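You operate a simulated robot arm through the tools that you are given. There is no shell and no other tool. Be economical: measure what you need, move in short steps, check, and stop when the job is done.

The job below is to be done with a simulated robot arm. You get a single attempt, and the scene is never put back.

Task
Put things in order on the island top. At the end: the bread roll from the island top stands where the clear jar stood; the clear glass with a blue band is on the yellow butter tub; the clear jar stands on top of the yellow round cheese; the beige small tin from the island top is on the white melt pot; whatever was shut is shut again. Leave all else as you found it, and nothing knocked over.

It is judged by the outcome, as a careful person would: the job done as asked, and still so three seconds after it is handed in. It fails if anything else is knocked over, pushed out of place, dropped, spilled or broken.

Robot
A 7-joint arm with a two-finger parallel gripper, fixed in place. Base frame: the origin is at the foot of the arm, x ahead of it, y to its left, z up; the work surface is at about z = 0. Lengths are in mm, angles in rad, forces in N, time in s.
With the tool pointing down near the work surface it reaches from about 220 to 580 mm from the base axis. Its first joint turns from -1.152 to 1.152 rad. Payload 2.5 kg.
The tool frame sits at the grasp point between the pads (the TCP): z along the fingers, y along the line on which they close. The tips reach 23 mm beyond it. Largest opening 94 mm; finger width 38, thickness 10; the body of the gripper, 54 by 96 mm, starts 39 mm behind the TCP.
Orientation is that of the tool frame in the base frame, as [roll, pitch, yaw] about the fixed x, y, z axes, in that order (R = Rz(yaw) Ry(pitch) Rx(roll)). With the fingers straight down and closing along the base's y, the tool's x points along the base's -x, its y along +y and its z along -z.

Tools
- The arm moves only by the tool servo_tool. Its argument "targets" is a list of rows, each an object (a shift or turn left out is 0, a gripper value left out holds the last) with "delta_pos": the shift along the base's x, y, z in units of 50 mm (1.0 is 50 mm), a list of three; "turn": the turn, a rotation vector about the base's x, y, z in units of 5 degrees (1.0 is 5 degrees), a list of three; "jaw": the closure in counts, from 0 (fully open) to 255 (shut). In form: [{"delta_pos": [x, y, z], "turn": [wx, wy, wz], "jaw": jaw}, ...]. A call has 1 to 10 rows; each row shifts and turns the commanded pose from where the row before left it. A call with a number of a shift or a turn outside -1 to 1 is refused whole. Rows are played at 5 a second. More than 50 mm and 0.15 rad between two rows, or a gripper value outside its range, and nothing of the call is played. Where a pose cannot be reached the arm comes as near as it can. A force on the tool above 40 N (or 10 N above the force at the start of the call, whichever is more), or a blocked arm, ends the call early, and 0.2 s more pass. The fingers move at their own pace (about 108 mm/s each) and stop on an object; they squeeze with about 27 N. The grip force told is the motor's: it shows also when the fingers shut on nothing. Time passes only in rows, and 0.2 s behind the last, so rows that do not move let the fingers close. The reply holds the time, the measured pose of the TCP, the force on the tool along the base axes, the opening and the grip force, in the units named above and with some noise, and new pictures: "pictures" is both (left out), scene, wrist or none.
- Cameras (640 x 400 px; columns grow to the right, rows downward): "scene" is fixed at [106.9, -404.6, 536.9]; the picture's right is [0.90, -0.44, 0.00], its down [-0.28, -0.58, -0.76] and it looks along [0.33, 0.69, -0.65] (base axes); focal length 220 px, centre (320, 200). "wrist" rides on the gripper at [86, 16, -75] in the tool frame; the picture's right is [-0.18, 0.98, 0.00], its down [-0.58, -0.11, -0.81] and it looks along [-0.79, -0.15, 0.59] (tool axes); focal length 243 px, centre (320, 200). There is no depth. A picture from a camera that has moved, and an enlarged one, comes with that camera's place and axes in the base frame and with its lens.
- close_up(camera, box): a new picture of the part [left, top, right, bottom] of that camera's present view, enlarged. The clock stands still meanwhile.
- hand_in(): hands the job in; it is judged then, once.

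Work in short steps. Places have to be worked out from the pictures, the camera data and where the tool is seen: move nearer, look again, correct. Check each grasp and each placing, and mend what went wrong. You have 120 turns and 170 pictures in all, those below and enlarged ones among them. Open the gripper and draw the arm clear of the work before you hand the job in, unless the task says otherwise; then end with one line.

The tools are called after "Call:" as name(argument=value, ...) on one line, values as JSON. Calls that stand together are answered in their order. servo_tool: Moves the arm, as the interface text tells. Its arguments: {"type":"object","properties":{"targets":{"type":"array"},"pictures":{"type":"string","enum":["both","scene","wrist","none"]}},"required":["targets"]} The other tools are called the same way: close_up (camera, box) takes an enlarged picture of a part of a camera's view; hand_in () hands the job in.

At the start:

```text
t: 0.0
tcp_pos: [351.1, 160.9, 380.5]
ee_rot: [3.14, 0.001, 3.14]
wrist_force: [-0.2, 0.0, -0.1]
opening: 94.1
grip_force: 0.0
```

scene: 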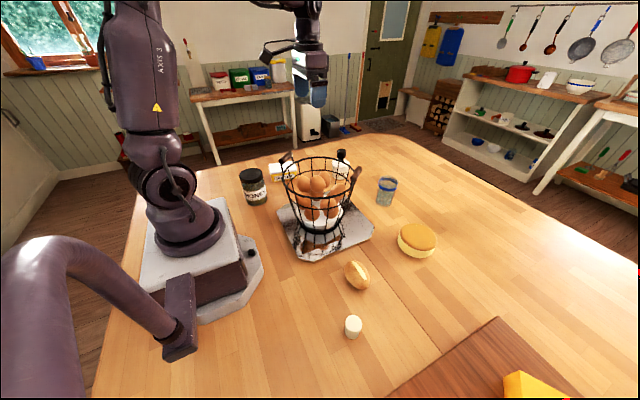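
wrist: 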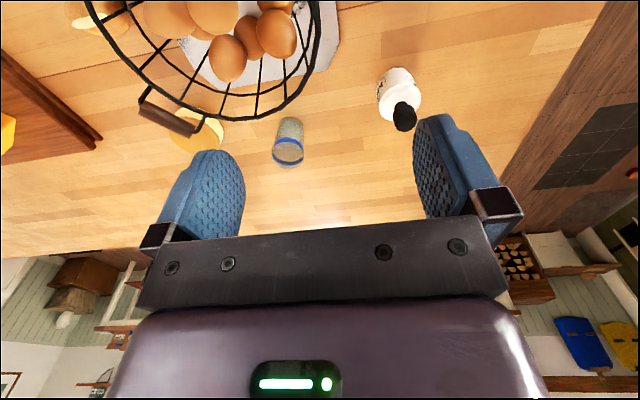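

I start by looking closely at the work surface in the scene view to identify the objects.

Call:
close_up(camera="scene", box=[220, 130, 460, 280])

Call:
close_up(camera="scene", box=[320, 240, 640, 400])

```text
2.67 times, centred on (340, 205) of scene
camera zoom: at [106.9, -404.6, 536.9], right [0.9, -0.44, 0.0], down [-0.28, -0.58, -0.76], along [0.33, 0.69, -0.65], focal length 586 px, centre (267, 187)
```

zoom: 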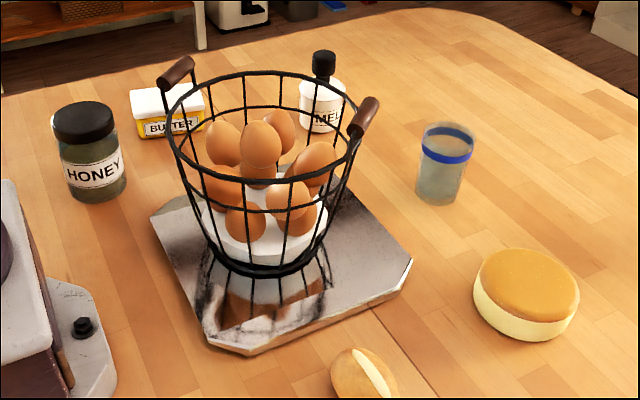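

```text
2.00 times, centred on (480, 320) of scene
camera zoom: at [106.9, -404.6, 536.9], right [0.9, -0.44, 0.0], down [-0.28, -0.58, -0.76], along [0.33, 0.69, -0.65], focal length 439 px, centre (0, -40)
```

zoom: 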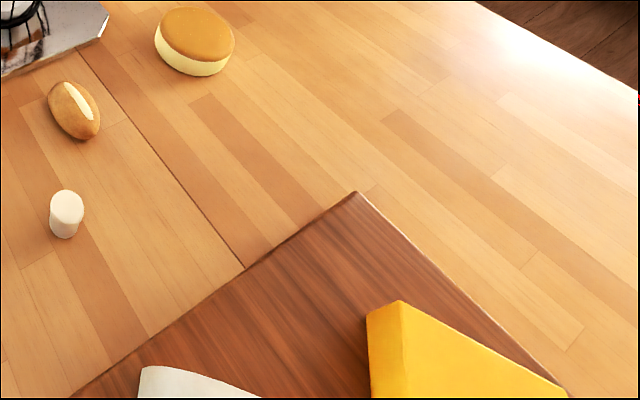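

The white pot behind the basket and the small tin need a better look.

Call:
close_up(camera="wrist", box=[340, 40, 460, 150])

Call:
close_up(camera="scene", box=[260, 140, 360, 200])

Call:
close_up(camera="wrist", box=[60, 0, 340, 180])

```text
3.64 times, centred on (400, 95) of wrist
camera zoom: at [263.6, 177.5, 454.8], right [0.18, 0.98, 0.0], down [0.58, -0.11, 0.81], along [0.79, -0.15, -0.59], focal length 882 px, centre (29, 582)
```

zoom: 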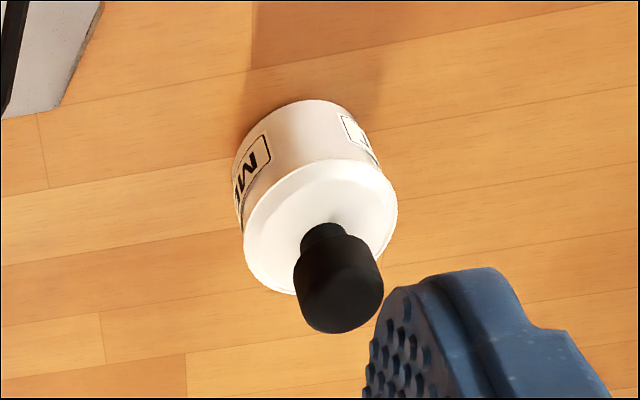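

```text
6.40 times, centred on (310, 170) of scene
camera zoom: at [106.9, -404.6, 536.9], right [0.9, -0.44, 0.0], down [-0.28, -0.58, -0.76], along [0.33, 0.69, -0.65], focal length 1406 px, centre (384, 392)
```

zoom: 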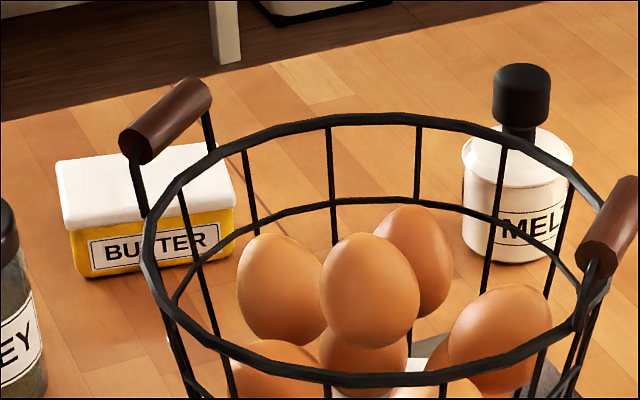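

```text
2.22 times, centred on (200, 90) of wrist
camera zoom: at [263.6, 177.5, 454.8], right [0.18, 0.98, 0.0], down [0.58, -0.11, 0.81], along [0.79, -0.15, -0.59], focal length 539 px, centre (587, 444)
```

zoom: 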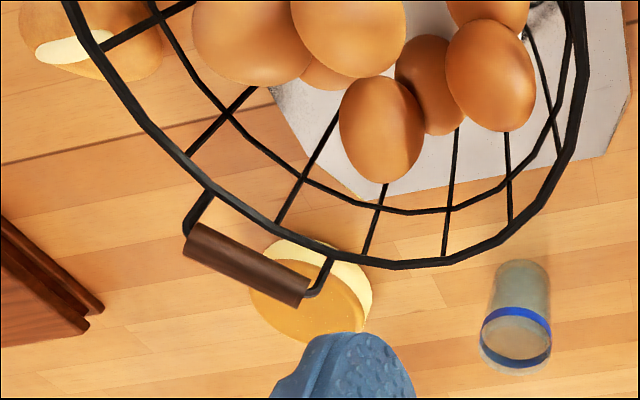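

Estimates (x,y): honey jar ≈(164,271), butter tub ≈(303,358), melt pot ≈(521,268) with its knob top at about z 127, glass ≈(577,50), cheese ≈(550,-149), roll ≈(326,-167), tin ≈(254,-264). I move toward the glass at height, to look from nearer.

Call:
servo_tool(targets=[{"delta_pos": [0.6, -0.4, 0]}, {"delta_pos": [0.6, -0.4, 0]}, {"delta_pos": [0.6, -0.4, -0.2]}, {"delta_pos": [0.6, -0.4, -0.4]}, {"delta_pos": [0.6, -0.3, -0.6]}, {"delta_pos": [0.5, -0.3, -0.6]}])

```text
t: 1.4
tcp_pos: [525.9, 50.9, 290.3]
ee_rot: [3.14, 0.003, 3.141]
wrist_force: [-1.4, -0.2, -0.4]
opening: 94.0
grip_force: 0.0
camera wrist: at [438.2, 68.3, 363.6], right [0.18, 0.98, 0.0], down [0.58, -0.11, 0.81], along [0.79, -0.15, -0.59], focal length 243 px, centre (320, 200)
```

scene: 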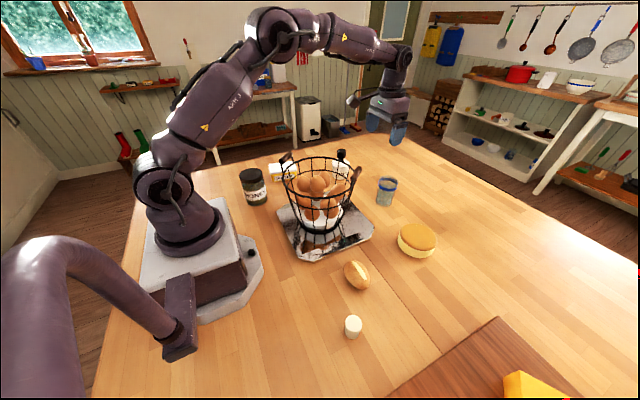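
wrist: 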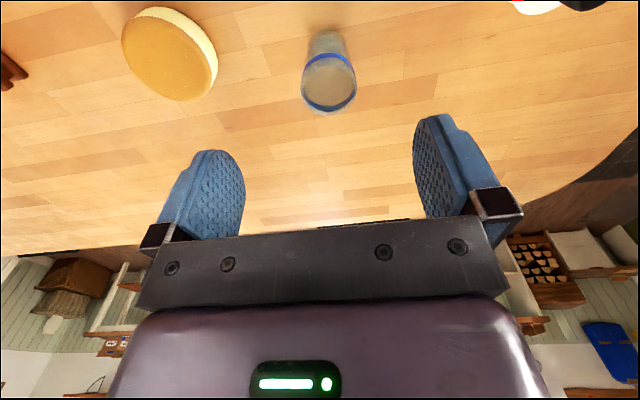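

The glass resolves to (577,51), rim ≈ z 110, about 60 wide. I move above it and descend partway.

Call:
servo_tool(targets=[{"delta_pos": [0.5, 0, 0]}, {"delta_pos": [0.52, 0, 0]}, {"delta_pos": [0, 0, -0.7]}, {"delta_pos": [0, 0, -0.7]}, {"delta_pos": [0, 0, -0.7]}, {"delta_pos": [0, 0, -0.5]}])

```text
t: 2.8
tcp_pos: [577.6, 49.5, 157.4]
ee_rot: [3.141, -0.002, -3.14]
wrist_force: [-0.2, -0.3, -0.6]
opening: 93.7
grip_force: 0.0
camera wrist: at [490.0, 65.9, 232.2], right [0.18, 0.98, 0.0], down [0.58, -0.11, 0.81], along [0.79, -0.15, -0.59], focal length 243 px, centre (320, 200)
```

scene: 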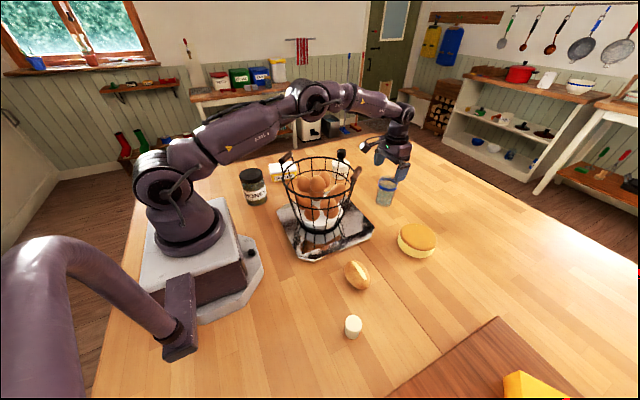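
wrist: 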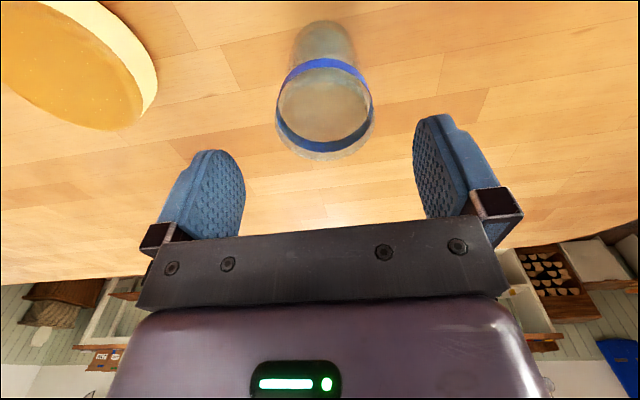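

Glass is centred within 3 mm. I descend to z ≈ 82 and close.

Call:
servo_tool(targets=[{"delta_pos": [-0.03, 0.04, -0.4]}, {"delta_pos": [0, 0, -0.5]}, {"delta_pos": [0, 0, -0.6]}, {"delta_pos": [0, 0, 0], "jaw": 120}, {"delta_pos": [0, 0, 0], "jaw": 255}, {"delta_pos": [0, 0, 0]}])

```text
t: 4.2
tcp_pos: [577.1, 53.4, 82.1]
ee_rot: [-3.142, 0.0, -3.141]
wrist_force: [1.3, -0.2, 0.7]
opening: 64.1
grip_force: 26.9
camera wrist: at [489.6, 69.3, 157.1], right [0.18, 0.98, 0.0], down [0.58, -0.11, 0.81], along [0.79, -0.15, -0.59], focal length 243 px, centre (320, 200)
```

scene: 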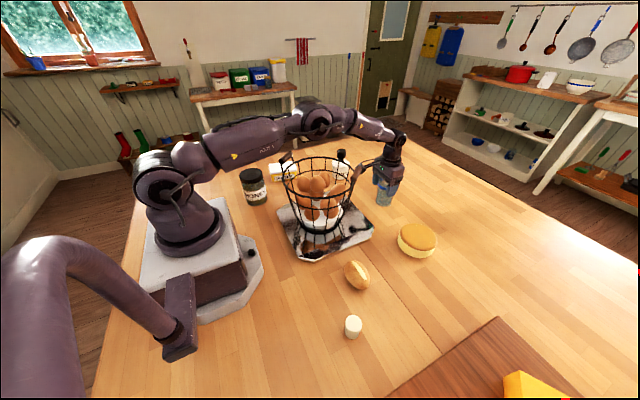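
wrist: 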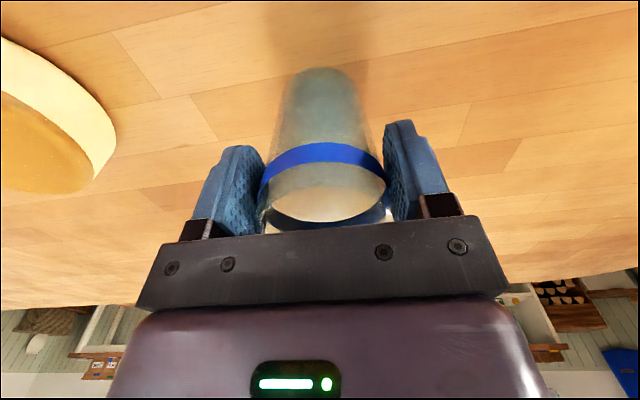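

The glass is held (opening 64). I lift it well above the basket rim and swing toward the butter tub, turning the wrist with it.

Call:
servo_tool(targets=[{"delta_pos": [0, 0, 0.6]}, {"delta_pos": [0, 0, 0.9]}, {"delta_pos": [0, 0, 0.9]}, {"delta_pos": [0, 0, 0.9]}, {"delta_pos": [0, 0, 0.9]}, {"delta_pos": [0, 0, 0.76]}], pictures="none")

Call:
servo_tool(targets=[{"delta_pos": [-0.6, 0.42, 0], "turn": [0, 0, 1]}, {"delta_pos": [-0.7, 0.5, 0], "turn": [0, 0, 1]}, {"delta_pos": [-0.7, 0.5, 0], "turn": [0, 0, 1]}, {"delta_pos": [-0.7, 0.5, 0], "turn": [0, 0, 1]}, {"delta_pos": [-0.7, 0.5, 0], "turn": [0, 0, 1]}, {"delta_pos": [-0.7, 0.5, 0], "turn": [0, 0, 1]}, {"delta_pos": [-0.7, 0.5, 0], "turn": [0, 0, 1]}, {"delta_pos": [-0.7, 0.5, 0], "turn": [0, 0, 1]}, {"delta_pos": [-0.6, 0.4, 0], "turn": [0, 0, 1]}])

```text
t: 5.6
tcp_pos: [571.7, 52.2, 331.1]
ee_rot: [-3.141, -0.001, 3.141]
wrist_force: [0.4, 0.6, -2.8]
opening: 64.0
grip_force: 26.7
out of reach, approached as far as the arm can: row 6
```

```text
t: 7.6
tcp_pos: [266.2, 266.7, 331.3]
ee_rot: [3.141, -0.002, -2.356]
wrist_force: [-0.7, 0.1, -3.4]
opening: 63.9
grip_force: 26.7
camera wrist: at [192.6, 218.0, 405.8], right [-0.57, 0.82, 0.0], down [0.49, 0.33, 0.81], along [0.67, 0.46, -0.59], focal length 243 px, centre (320, 200)
```

scene: 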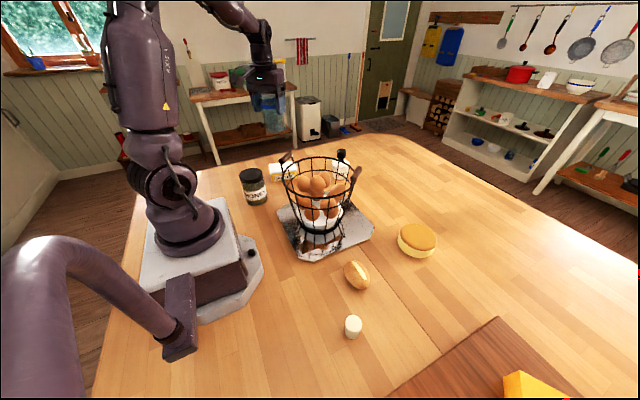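
wrist: 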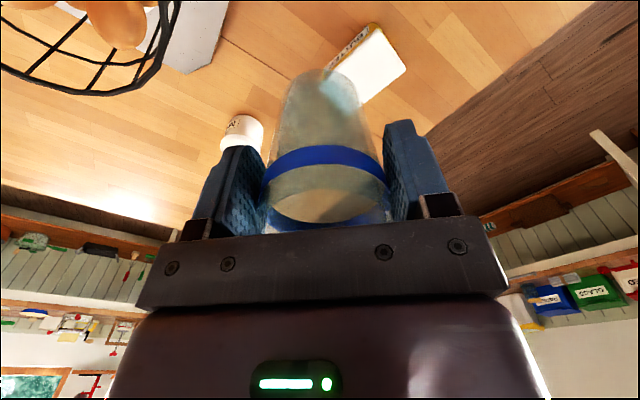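

The tub's lid is partly behind the glass. I enlarge that part to find its corners.

Call:
close_up(camera="wrist", box=[290, 0, 450, 120])

```text
3.33 times, centred on (370, 60) of wrist
camera zoom: at [192.6, 218.0, 405.8], right [-0.57, 0.82, 0.0], down [0.49, 0.33, 0.81], along [0.67, 0.46, -0.59], focal length 809 px, centre (153, 667)
```

zoom: 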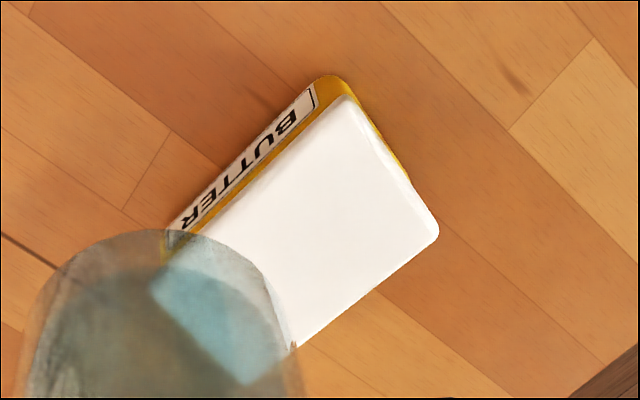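

Lid centre ≈(305,371), top z ≈47, so release comes at TCP z ≈129. I move over it and lower to about 170, then look.

Call:
servo_tool(targets=[{"delta_pos": [0.26, 0.7, 0]}, {"delta_pos": [0.26, 0.7, 0]}, {"delta_pos": [0.26, 0.69, 0]}, {"delta_pos": [0, 0, -0.7]}, {"delta_pos": [0, 0, -0.9]}, {"delta_pos": [0, 0, -0.9]}, {"delta_pos": [0, 0, -0.6]}, {"delta_pos": [0, 0, 0]}])

```text
t: 9.4
tcp_pos: [306.3, 376.8, 176.2]
ee_rot: [-3.141, 0.0, -2.356]
wrist_force: [-0.4, 0.4, -2.6]
opening: 63.9
grip_force: 27.1
camera wrist: at [232.5, 327.4, 251.2], right [-0.57, 0.82, 0.0], down [0.49, 0.33, 0.81], along [0.67, 0.46, -0.59], focal length 243 px, centre (320, 200)
```

scene: 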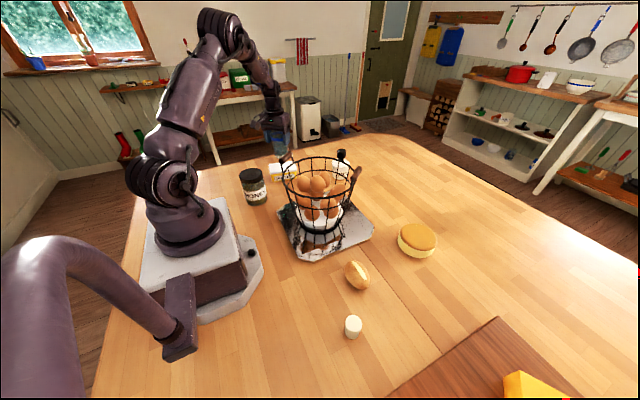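
wrist: 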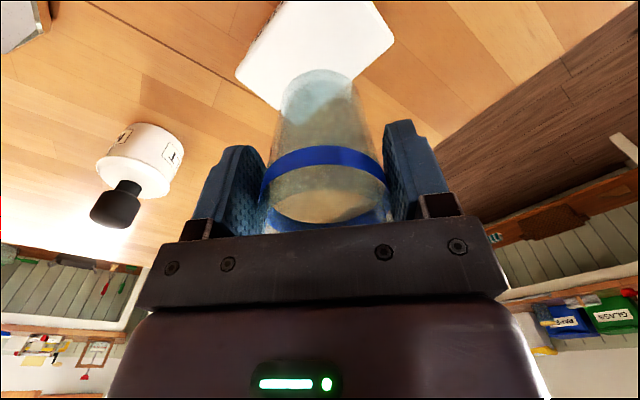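

Refined lid centre is (309,374). I adjust by a few mm and lower gently until contact.

Call:
servo_tool(targets=[{"delta_pos": [0.06, -0.06, 0]}, {"delta_pos": [0, 0, -0.4]}, {"delta_pos": [0, 0, -0.3]}, {"delta_pos": [0, 0, -0.1]}, {"delta_pos": [0, 0, 0]}])

Call:
close_up(camera="scene", box=[240, 110, 340, 190])

```text
t: 10.6
tcp_pos: [308.9, 369.4, 137.1]
ee_rot: [3.14, 0.0, -2.356]
wrist_force: [0.3, 0.6, -2.3]
opening: 63.9
grip_force: 26.9
camera wrist: at [234.8, 321.4, 211.5], right [-0.57, 0.82, 0.0], down [0.49, 0.33, 0.81], along [0.67, 0.46, -0.59], focal length 243 px, centre (320, 200)
```

scene: 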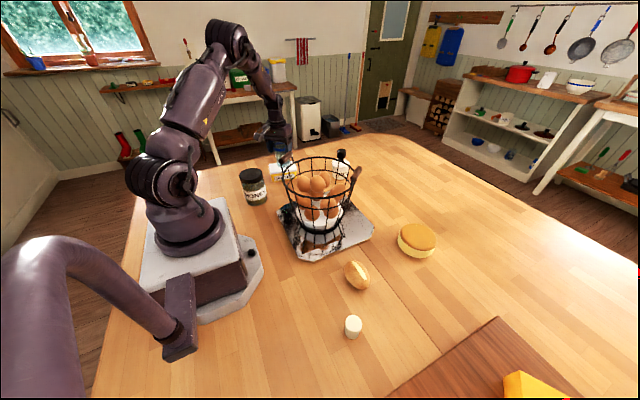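
wrist: 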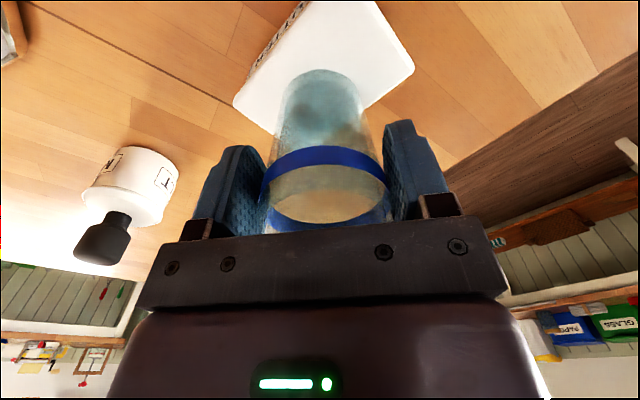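

```text
5.00 times, centred on (290, 150) of scene
camera zoom: at [106.9, -404.6, 536.9], right [0.9, -0.44, 0.0], down [-0.28, -0.58, -0.76], along [0.33, 0.69, -0.65], focal length 1098 px, centre (470, 450)
```

zoom: 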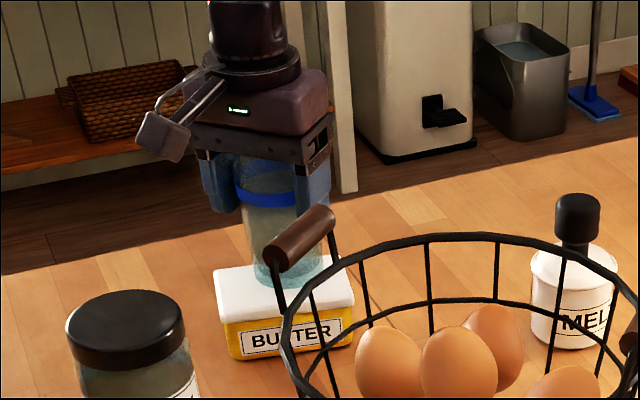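

It hovers about 8 mm above the lid. I correct y by +4 and lower in small steps.

Call:
servo_tool(targets=[{"delta_pos": [0, 0.08, 0]}, {"delta_pos": [0, 0, -0.06]}, {"delta_pos": [0, 0, -0.06]}, {"delta_pos": [0, 0, 0]}], pictures="none")

Call:
close_up(camera="scene", box=[260, 130, 320, 190])

```text
t: 11.6
tcp_pos: [310.6, 374.8, 131.8]
ee_rot: [-3.142, 0.008, -2.355]
wrist_force: [5.4, 1.4, 19.3]
opening: 63.7
grip_force: 26.7
```

```text
6.67 times, centred on (290, 160) of scene
camera zoom: at [106.8, -404.7, 536.8], right [0.9, -0.44, 0.0], down [-0.28, -0.58, -0.76], along [0.33, 0.69, -0.65], focal length 1464 px, centre (520, 467)
```

zoom: 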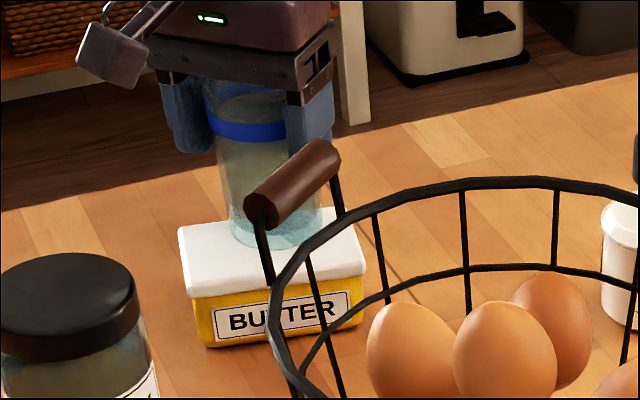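

Contact with ~19 N. I ease up a hair, open and rise straight.

Call:
servo_tool(targets=[{"delta_pos": [0, 0, 0.04]}, {"delta_pos": [0, 0, 0], "jaw": 120}, {"delta_pos": [0, 0, 0], "jaw": 0}, {"delta_pos": [0, 0, 0]}, {"delta_pos": [0, 0, 0.5]}, {"delta_pos": [0, 0, 0.8]}, {"delta_pos": [0, 0, 0.9]}, {"delta_pos": [0, 0, 0.9]}])

Call:
close_up(camera="scene", box=[220, 130, 320, 210])

```text
t: 13.4
tcp_pos: [302.4, 374.5, 287.9]
ee_rot: [3.141, 0.001, -2.358]
wrist_force: [0.9, -0.1, 1.0]
opening: 93.9
grip_force: 0.2
camera wrist: at [229.4, 325.8, 361.2], right [-0.56, 0.83, 0.0], down [0.49, 0.33, 0.81], along [0.66, 0.46, -0.59], focal length 243 px, centre (320, 200)
```

scene: 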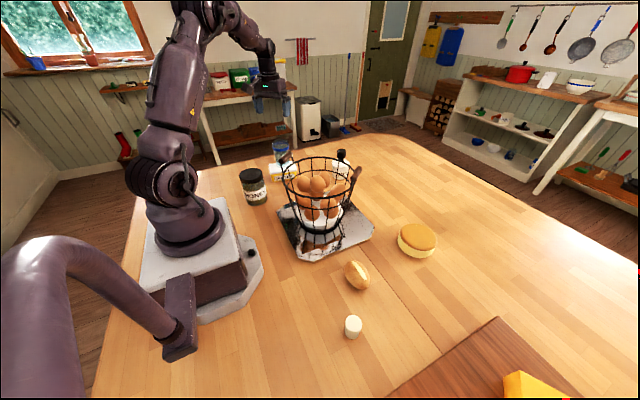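
wrist: 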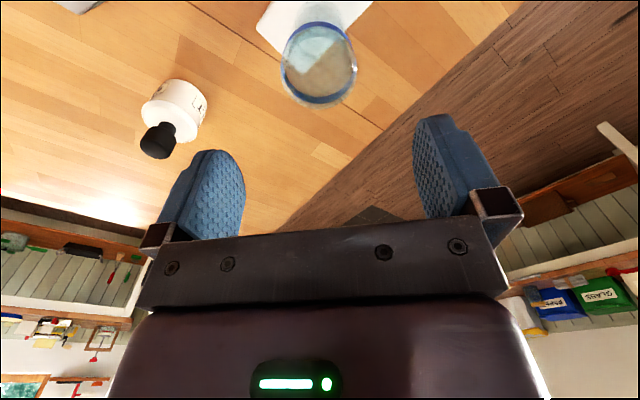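

```text
5.00 times, centred on (270, 170) of scene
camera zoom: at [106.9, -404.6, 536.9], right [0.9, -0.44, 0.0], down [-0.28, -0.58, -0.76], along [0.33, 0.69, -0.65], focal length 1098 px, centre (570, 350)
```

zoom: 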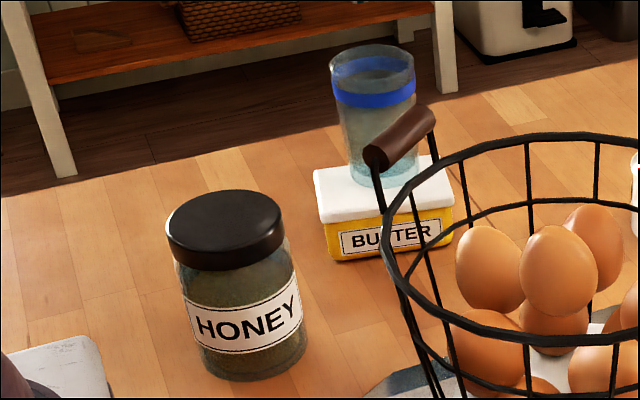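

Glass stands well on the tub. Next the honey jar at ≈(167,272), about 108 tall; I move above it to look.

Call:
servo_tool(targets=[{"delta_pos": [-0.6, -0.5, 0]}, {"delta_pos": [-0.7, -0.5, 0]}, {"delta_pos": [-0.7, -0.5, 0]}, {"delta_pos": [-0.7, -0.54, 0], "turn": [0, 0, 0.5]}, {"delta_pos": [0, 0, -0.5], "turn": [0, 0, 0.5]}, {"delta_pos": [0, 0, -0.5], "turn": [0, 0, 0.5]}, {"delta_pos": [0, 0, 0]}])

```text
t: 15.0
tcp_pos: [173.4, 271.6, 237.4]
ee_rot: [-3.141, -0.001, -2.226]
wrist_force: [-0.5, 0.0, -0.7]
opening: 93.9
grip_force: 0.1
camera wrist: at [106.6, 213.3, 311.5], right [-0.67, 0.74, 0.0], down [0.44, 0.39, 0.81], along [0.6, 0.54, -0.59], focal length 243 px, centre (320, 200)
```

scene: 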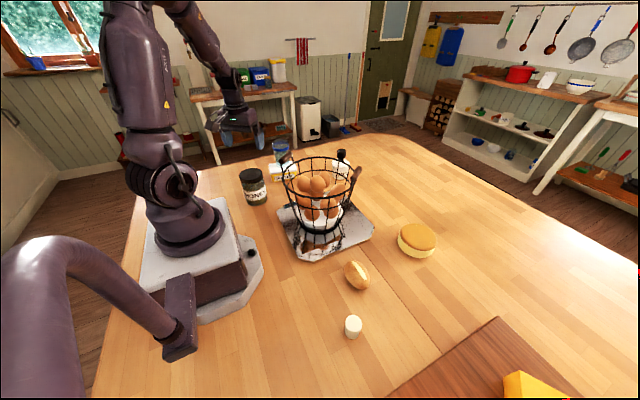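
wrist: 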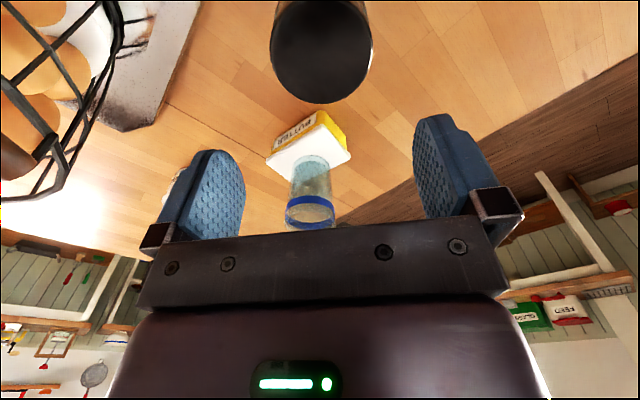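

Lid is ~79 wide at (170,272), top z ≈108, its rim only ~18 high. I descend so the pads take the lid (TCP z ≈106) and check before closing.

Call:
servo_tool(targets=[{"delta_pos": [-0.07, 0, -0.5]}, {"delta_pos": [0, 0, -0.7]}, {"delta_pos": [0, 0, -0.7]}, {"delta_pos": [0, 0, -0.3]}, {"delta_pos": [0, 0, 0]}])

Call:
close_up(camera="scene", box=[210, 140, 310, 220])

```text
t: 16.2
tcp_pos: [169.2, 274.0, 131.9]
ee_rot: [3.141, 0.0, -2.225]
wrist_force: [0.8, -1.2, 0.4]
opening: 94.1
grip_force: 0.1
camera wrist: at [102.4, 214.5, 204.7], right [-0.67, 0.74, 0.0], down [0.44, 0.4, 0.81], along [0.6, 0.54, -0.59], focal length 243 px, centre (320, 200)
```

scene: 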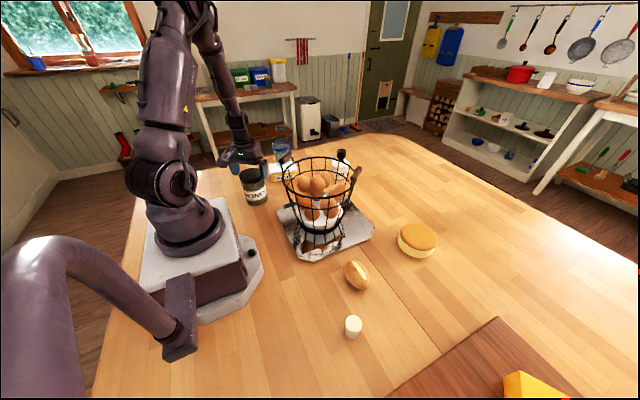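
wrist: 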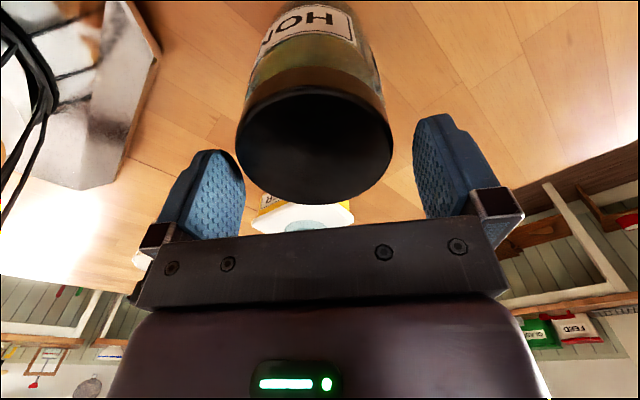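

```text
5.00 times, centred on (260, 180) of scene
camera zoom: at [106.9, -404.6, 536.9], right [0.9, -0.44, 0.0], down [-0.28, -0.58, -0.76], along [0.33, 0.69, -0.65], focal length 1098 px, centre (620, 300)
```

zoom: 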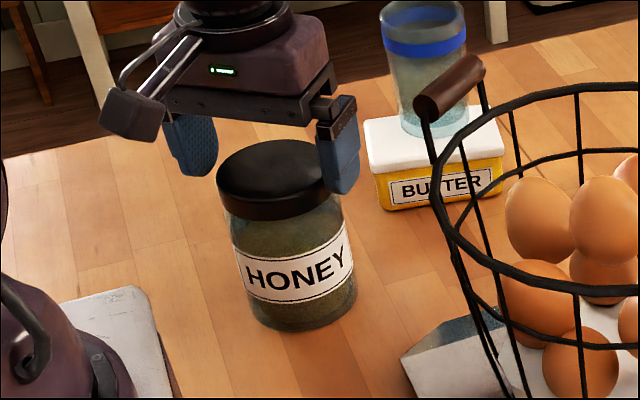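

Alignment is within a few mm. I go down to ~106, close gently, then test-lift 15 mm.

Call:
servo_tool(targets=[{"delta_pos": [-0.02, -0.06, -0.26]}, {"delta_pos": [0, 0, -0.26]}, {"delta_pos": [0, 0, 0]}, {"jaw": 40}, {"jaw": 255}, {"jaw": 255}])

Call:
close_up(camera="scene", box=[210, 140, 310, 220])

```text
t: 17.6
tcp_pos: [167.5, 270.1, 103.2]
ee_rot: [-3.141, 0.0, -2.225]
wrist_force: [0.6, -0.5, 0.6]
opening: 79.7
grip_force: 27.2
camera wrist: at [101.0, 211.9, 177.5], right [-0.67, 0.74, 0.0], down [0.44, 0.39, 0.81], along [0.6, 0.54, -0.59], focal length 243 px, centre (320, 200)
```

scene: 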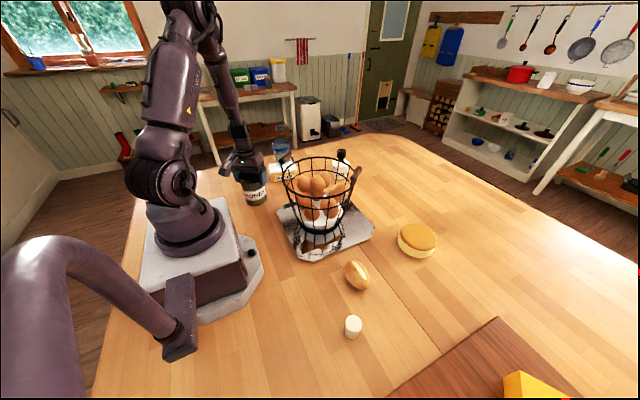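
wrist: 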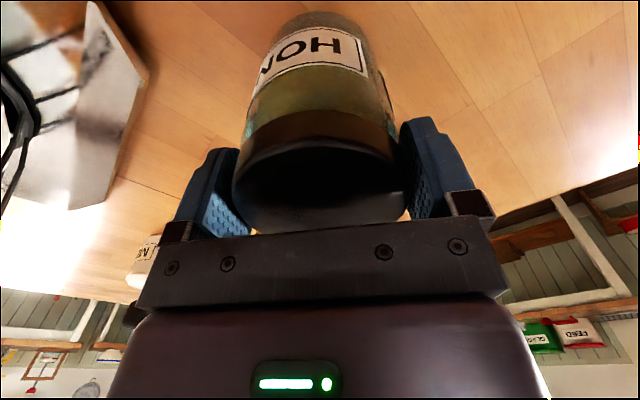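

```text
5.00 times, centred on (260, 180) of scene
camera zoom: at [106.9, -404.6, 536.9], right [0.9, -0.44, 0.0], down [-0.28, -0.58, -0.76], along [0.33, 0.69, -0.65], focal length 1098 px, centre (620, 300)
```

zoom: 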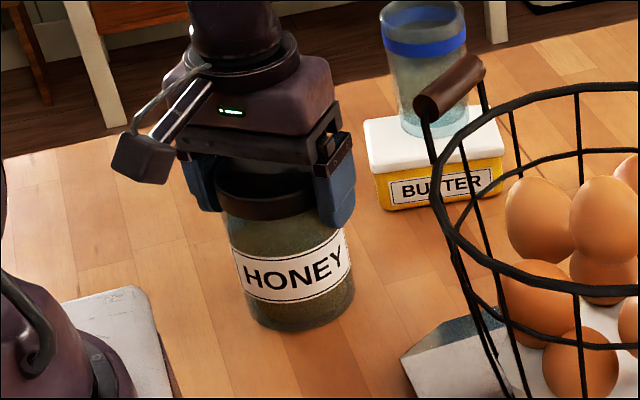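

Grip on the lid at opening 79.7. Test lift of 15 mm.

Call:
servo_tool(targets=[{"delta_pos": [0, 0, 0.15]}, {"delta_pos": [0, 0, 0.15]}, {"delta_pos": [0, 0, 0]}], pictures="none")

Call:
close_up(camera="scene", box=[210, 140, 310, 220])

```text
t: 18.4
tcp_pos: [166.9, 270.6, 116.9]
ee_rot: [3.141, 0.0, -2.225]
wrist_force: [-0.2, 0.3, -4.8]
opening: 79.6
grip_force: 26.6
```

```text
5.00 times, centred on (260, 180) of scene
camera zoom: at [106.9, -404.6, 536.9], right [0.9, -0.44, 0.0], down [-0.28, -0.58, -0.76], along [0.33, 0.69, -0.65], focal length 1098 px, centre (620, 300)
```

zoom: 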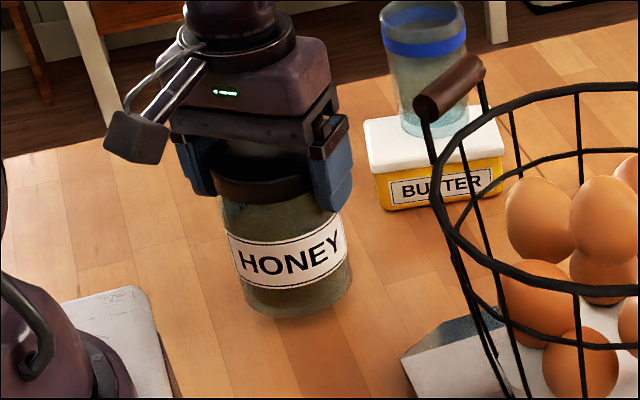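

The whole jar lifts with its lid (≈5 N). I raise it and carry it round the outside of the basket toward the cheese.

Call:
servo_tool(targets=[{"delta_pos": [0, 0, 0.6]}, {"delta_pos": [0, 0, 0.8]}, {"delta_pos": [0, 0, 0.8]}, {"delta_pos": [0, 0, 0.8]}, {"delta_pos": [0, 0, 0.7]}, {"delta_pos": [0.6, 0.1, 0.1], "turn": [0, 0, -0.5]}, {"delta_pos": [0.8, 0.15, 0], "turn": [0, 0, -0.5]}, {"delta_pos": [0.8, 0.15, 0], "turn": [0, 0, -1]}, {"delta_pos": [0.8, 0, 0], "turn": [0, 0, -1]}], pictures="none")

Call:
servo_tool(targets=[{"delta_pos": [0.7, -0.4, 0], "turn": [0, 0, -1]}, {"delta_pos": [0.7, -0.6, 0], "turn": [0, 0, -1]}, {"delta_pos": [0.7, -0.6, 0], "turn": [0, 0, -1]}, {"delta_pos": [0.7, -0.7, 0], "turn": [0, 0, -1]}, {"delta_pos": [0.3, -0.8, 0], "turn": [0, 0, -1]}, {"delta_pos": [0.2, -0.8, 0], "turn": [0, 0, -1]}, {"delta_pos": [0, -0.8, 0], "turn": [0, 0, -1]}, {"delta_pos": [-0.1, -0.8, 0], "turn": [0, 0, -1]}, {"delta_pos": [-0.2, -0.8, 0], "turn": [0, 0, -1]}, {"delta_pos": [-0.1, -0.6, 0], "turn": [0, 0, -1]}])

```text
t: 20.4
tcp_pos: [320.1, 290.3, 307.1]
ee_rot: [-3.141, -0.002, -2.484]
wrist_force: [-0.1, -0.3, -5.2]
opening: 79.7
grip_force: 27.2
```

```text
t: 22.6
tcp_pos: [465.9, -59.6, 307.4]
ee_rot: [3.141, 0.0, 2.923]
wrist_force: [-0.1, 0.8, -5.0]
opening: 79.6
grip_force: 26.4
camera wrist: at [382.9, -24.2, 381.7], right [0.39, 0.92, 0.0], down [0.54, -0.23, 0.81], along [0.74, -0.32, -0.59], focal length 243 px, centre (320, 200)
```

scene: 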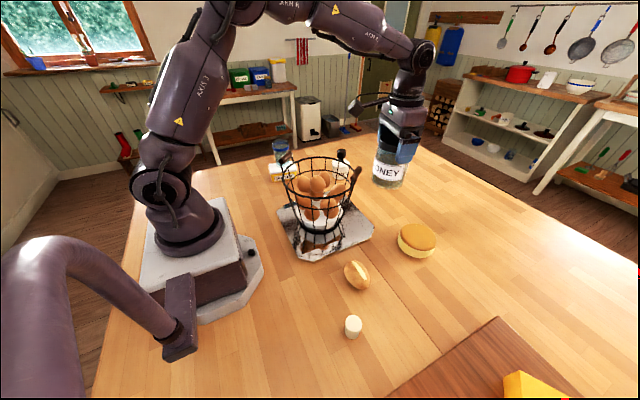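
wrist: 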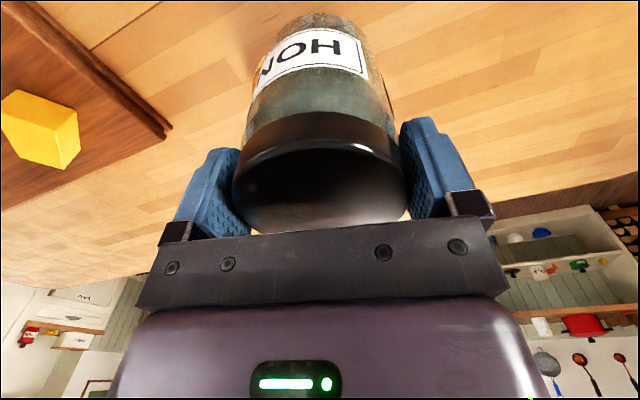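

The jar hides the cheese from the wrist camera, so I measure the cheese in an enlarged scene view.

Call:
close_up(camera="scene", box=[380, 210, 460, 270])

```text
6.67 times, centred on (420, 240) of scene
camera zoom: at [106.9, -404.6, 536.9], right [0.9, -0.44, 0.0], down [-0.28, -0.58, -0.76], along [0.33, 0.69, -0.65], focal length 1464 px, centre (-347, -67)
```

zoom: 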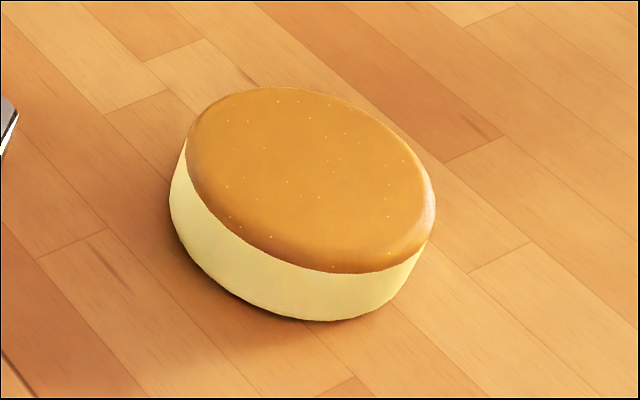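

Cheese centre ≈(546,-150), top z ≈35. I move over it and lower to about z 175 (jar bottom ≈ 72) for a visual alignment check.

Call:
servo_tool(targets=[{"delta_pos": [0.53, -0.6, 0]}, {"delta_pos": [0.53, -0.6, -0.4]}, {"delta_pos": [0.54, -0.6, -0.5]}, {"delta_pos": [0, 0, -0.6]}, {"delta_pos": [0, 0, -0.7]}, {"delta_pos": [0, 0, -0.4]}, {"delta_pos": [0, 0, 0]}])

Call:
close_up(camera="scene", box=[370, 170, 490, 270])

```text
t: 24.2
tcp_pos: [542.6, -147.4, 177.4]
ee_rot: [-3.141, -0.001, 2.923]
wrist_force: [0.8, 1.0, -4.4]
opening: 79.3
grip_force: 27.1
camera wrist: at [460.6, -112.2, 251.6], right [0.39, 0.92, 0.0], down [0.54, -0.23, 0.81], along [0.74, -0.32, -0.59], focal length 243 px, centre (320, 200)
```

scene: 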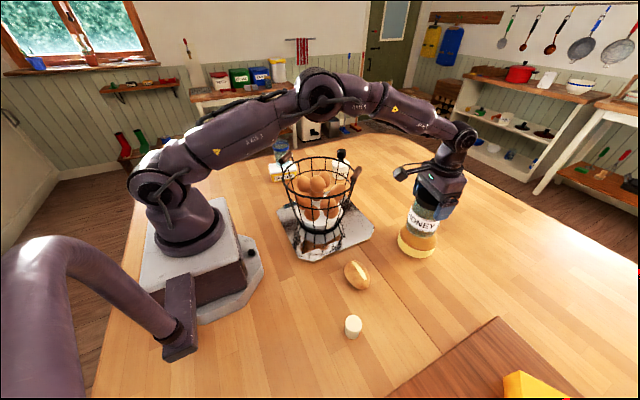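
wrist: 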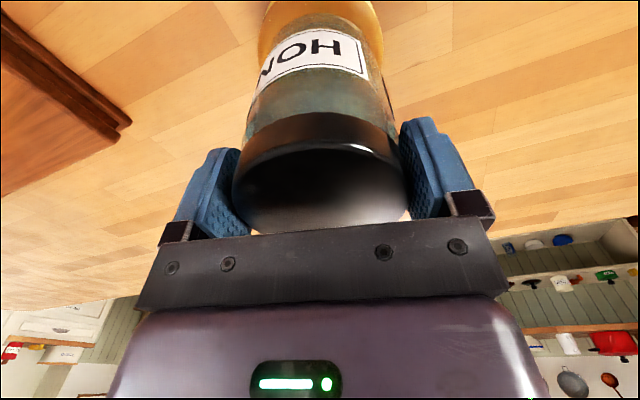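

```text
4.00 times, centred on (430, 220) of scene
camera zoom: at [106.9, -404.6, 536.9], right [0.9, -0.44, 0.0], down [-0.28, -0.58, -0.76], along [0.33, 0.69, -0.65], focal length 878 px, centre (-120, 120)
```

zoom: 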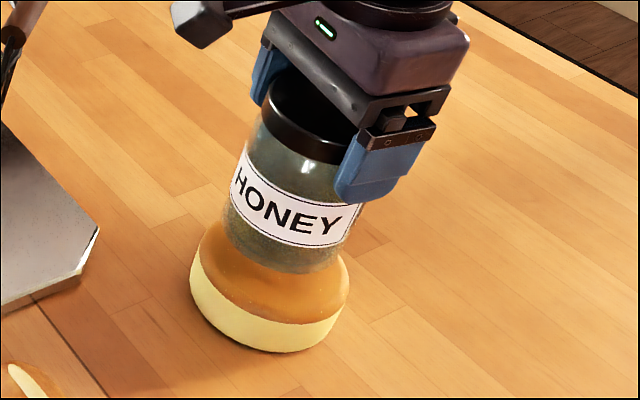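

Lateral centring looks good. I lower to ~10 mm above the cheese and look again.

Call:
servo_tool(targets=[{"delta_pos": [0, 0, -0.3]}, {"delta_pos": [0, 0, -0.28]}, {"delta_pos": [0, 0, 0]}])

Call:
close_up(camera="scene", box=[380, 190, 460, 270])

Call:
close_up(camera="wrist", box=[220, 0, 420, 120])

```text
t: 25.0
tcp_pos: [542.5, -146.8, 149.2]
ee_rot: [3.14, 0.002, 2.925]
wrist_force: [-0.9, 0.6, -0.4]
opening: 79.5
grip_force: 26.9
camera wrist: at [460.4, -112.7, 223.3], right [0.39, 0.92, 0.0], down [0.54, -0.23, 0.81], along [0.74, -0.32, -0.59], focal length 243 px, centre (320, 200)
```

scene: 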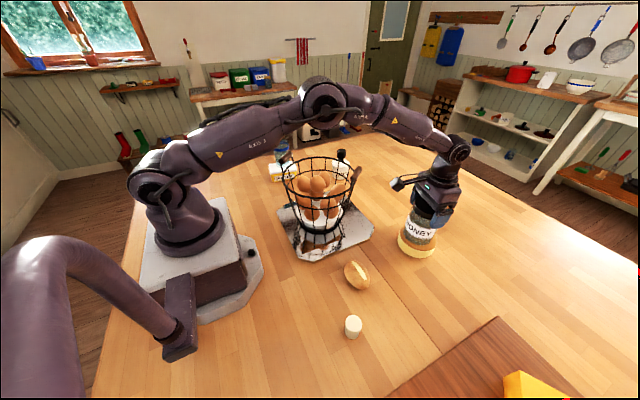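
wrist: 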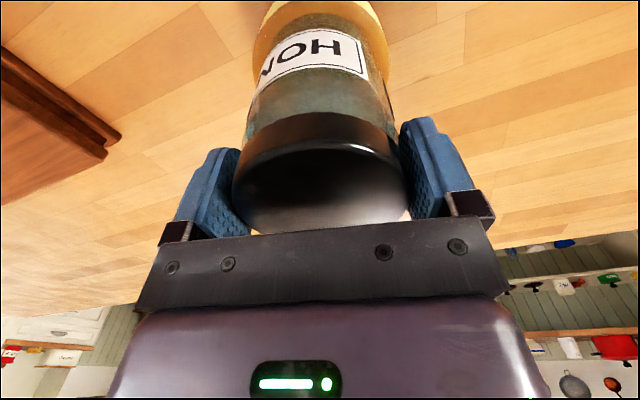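

```text
5.00 times, centred on (420, 230) of scene
camera zoom: at [106.9, -404.6, 536.9], right [0.9, -0.44, 0.0], down [-0.28, -0.58, -0.76], along [0.33, 0.69, -0.65], focal length 1098 px, centre (-180, 50)
```

zoom: 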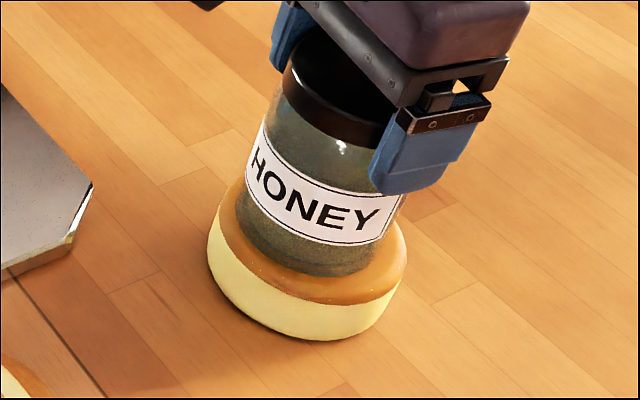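

```text
3.20 times, centred on (320, 60) of wrist
camera zoom: at [460.4, -112.7, 223.3], right [0.39, 0.92, 0.0], down [0.54, -0.23, 0.81], along [0.74, -0.32, -0.59], focal length 776 px, centre (320, 648)
```

zoom: 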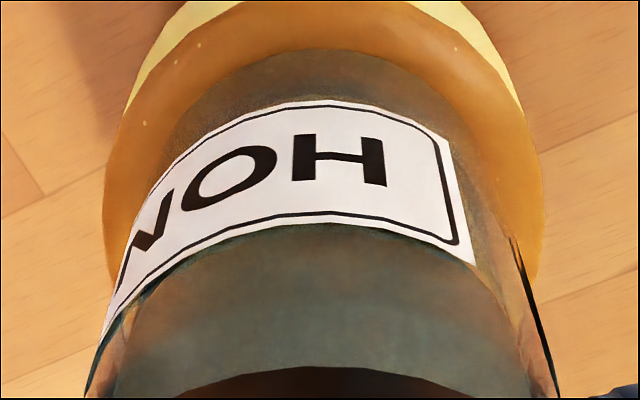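

The tool load dropped from 4.5 N to ~0, so the jar is touching, and it looks well centred. I press 1.5 mm more to confirm.

Call:
servo_tool(targets=[{"delta_pos": [0, 0, -0.03]}, {"delta_pos": [0, 0, 0]}], pictures="none")

```text
t: 25.6
tcp_pos: [543.1, -147.4, 148.4]
ee_rot: [3.141, 0.003, 2.924]
wrist_force: [-7.7, 1.6, 13.8]
opening: 79.5
grip_force: 27.0
```

Firm contact (+14 N). I ease up ~1.5 mm, open and rise straight.

Call:
servo_tool(targets=[{"delta_pos": [0, 0, 0.03]}, {"jaw": 60}, {"jaw": 0}, {"jaw": 0}, {"delta_pos": [0, 0, 0.4]}, {"delta_pos": [0, 0, 0.7]}, {"delta_pos": [0, 0, 0.8]}, {"delta_pos": [0, 0, 0.8]}])

Call:
close_up(camera="scene", box=[340, 180, 460, 280])

```text
t: 27.4
tcp_pos: [544.2, -146.2, 278.2]
ee_rot: [-3.141, 0.0, 2.924]
wrist_force: [-0.1, -0.2, 0.1]
opening: 94.1
grip_force: 0.0
camera wrist: at [462.6, -111.2, 353.5], right [0.39, 0.92, 0.0], down [0.54, -0.23, 0.81], along [0.74, -0.32, -0.59], focal length 243 px, centre (320, 200)
```

scene: 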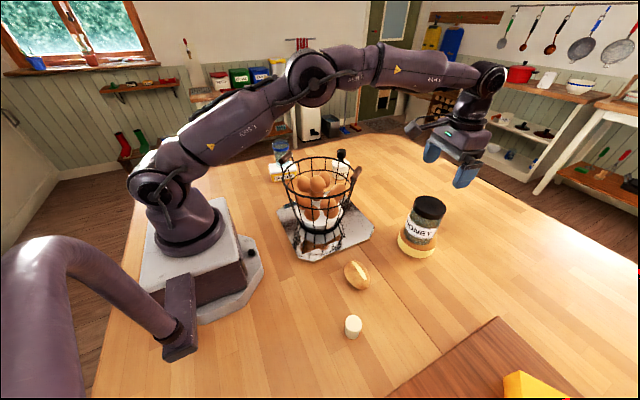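
wrist: 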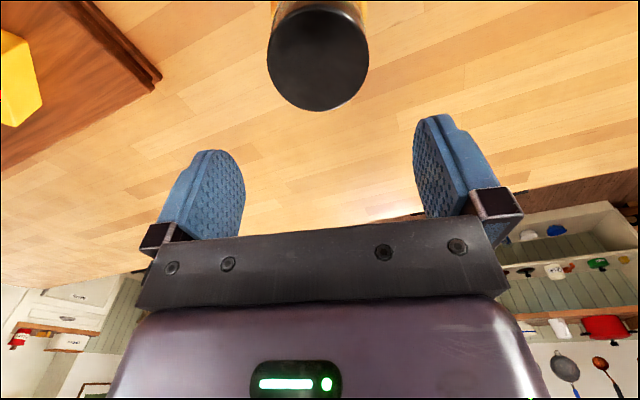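

```text
4.00 times, centred on (400, 230) of scene
camera zoom: at [106.9, -404.6, 536.9], right [0.9, -0.44, 0.0], down [-0.28, -0.58, -0.76], along [0.33, 0.69, -0.65], focal length 878 px, centre (0, 80)
```

zoom: 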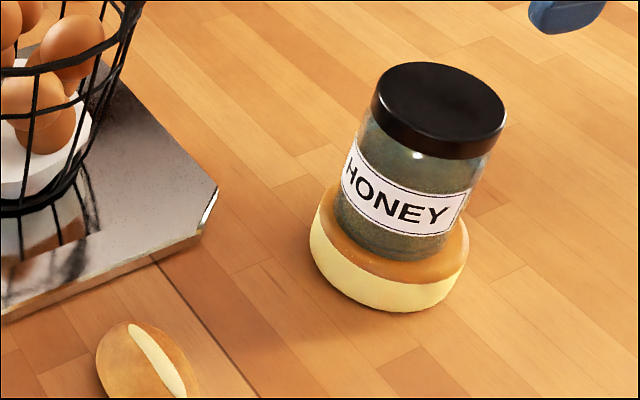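

The jar stands well on the cheese. Next the roll near (326,-167); I retreat and line up to look at it.

Call:
servo_tool(targets=[{"delta_pos": [-0.6, 0.05, 0.2]}, {"delta_pos": [-0.9, 0.05, 0.2]}, {"delta_pos": [-0.9, 0.05, 0], "turn": [0, 0, -1]}, {"delta_pos": [-0.9, 0.05, 0], "turn": [0, 0, -1]}, {"delta_pos": [-0.9, 0.05, 0], "turn": [0, 0, -1]}, {"delta_pos": [-0.9, 0.05, 0]}, {"delta_pos": [-0.6, 0, 0]}, {"delta_pos": [0, 0, 0]}])

```text
t: 29.2
tcp_pos: [257.2, -132.6, 302.3]
ee_rot: [-3.141, -0.001, 2.662]
wrist_force: [-1.2, 0.2, -0.4]
opening: 94.0
grip_force: 0.1
camera wrist: at [186.6, -77.3, 377.0], right [0.62, 0.79, 0.0], down [0.47, -0.36, 0.81], along [0.63, -0.5, -0.59], focal length 243 px, centre (320, 200)
```

scene: 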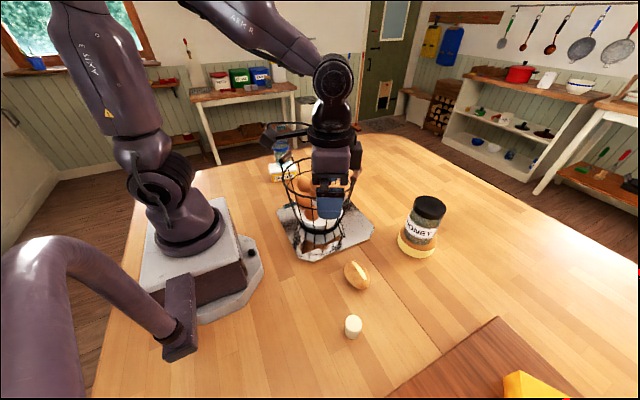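
wrist: 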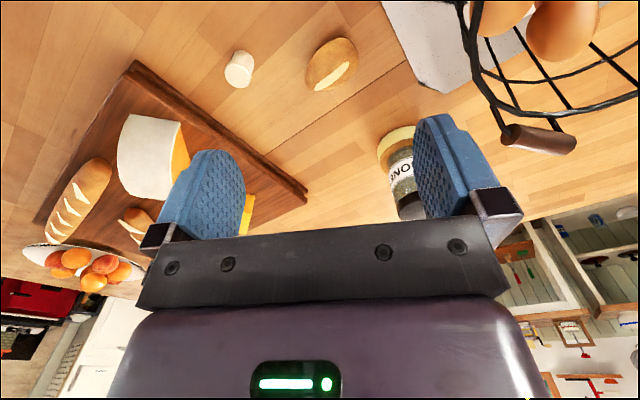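

The roll is at ≈(322,-166) and the tin to its left. I enlarge both for the roll's axis.

Call:
close_up(camera="wrist", box=[210, 20, 370, 120])

```text
4.00 times, centred on (290, 70) of wrist
camera zoom: at [186.6, -77.3, 377.0], right [0.62, 0.79, 0.0], down [0.47, -0.36, 0.81], along [0.63, -0.5, -0.59], focal length 970 px, centre (440, 720)
```

zoom: 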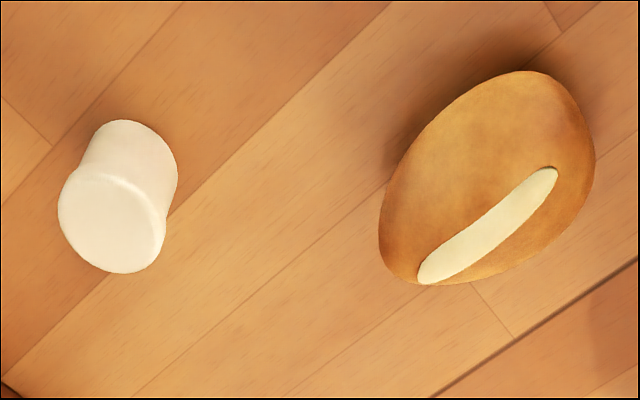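

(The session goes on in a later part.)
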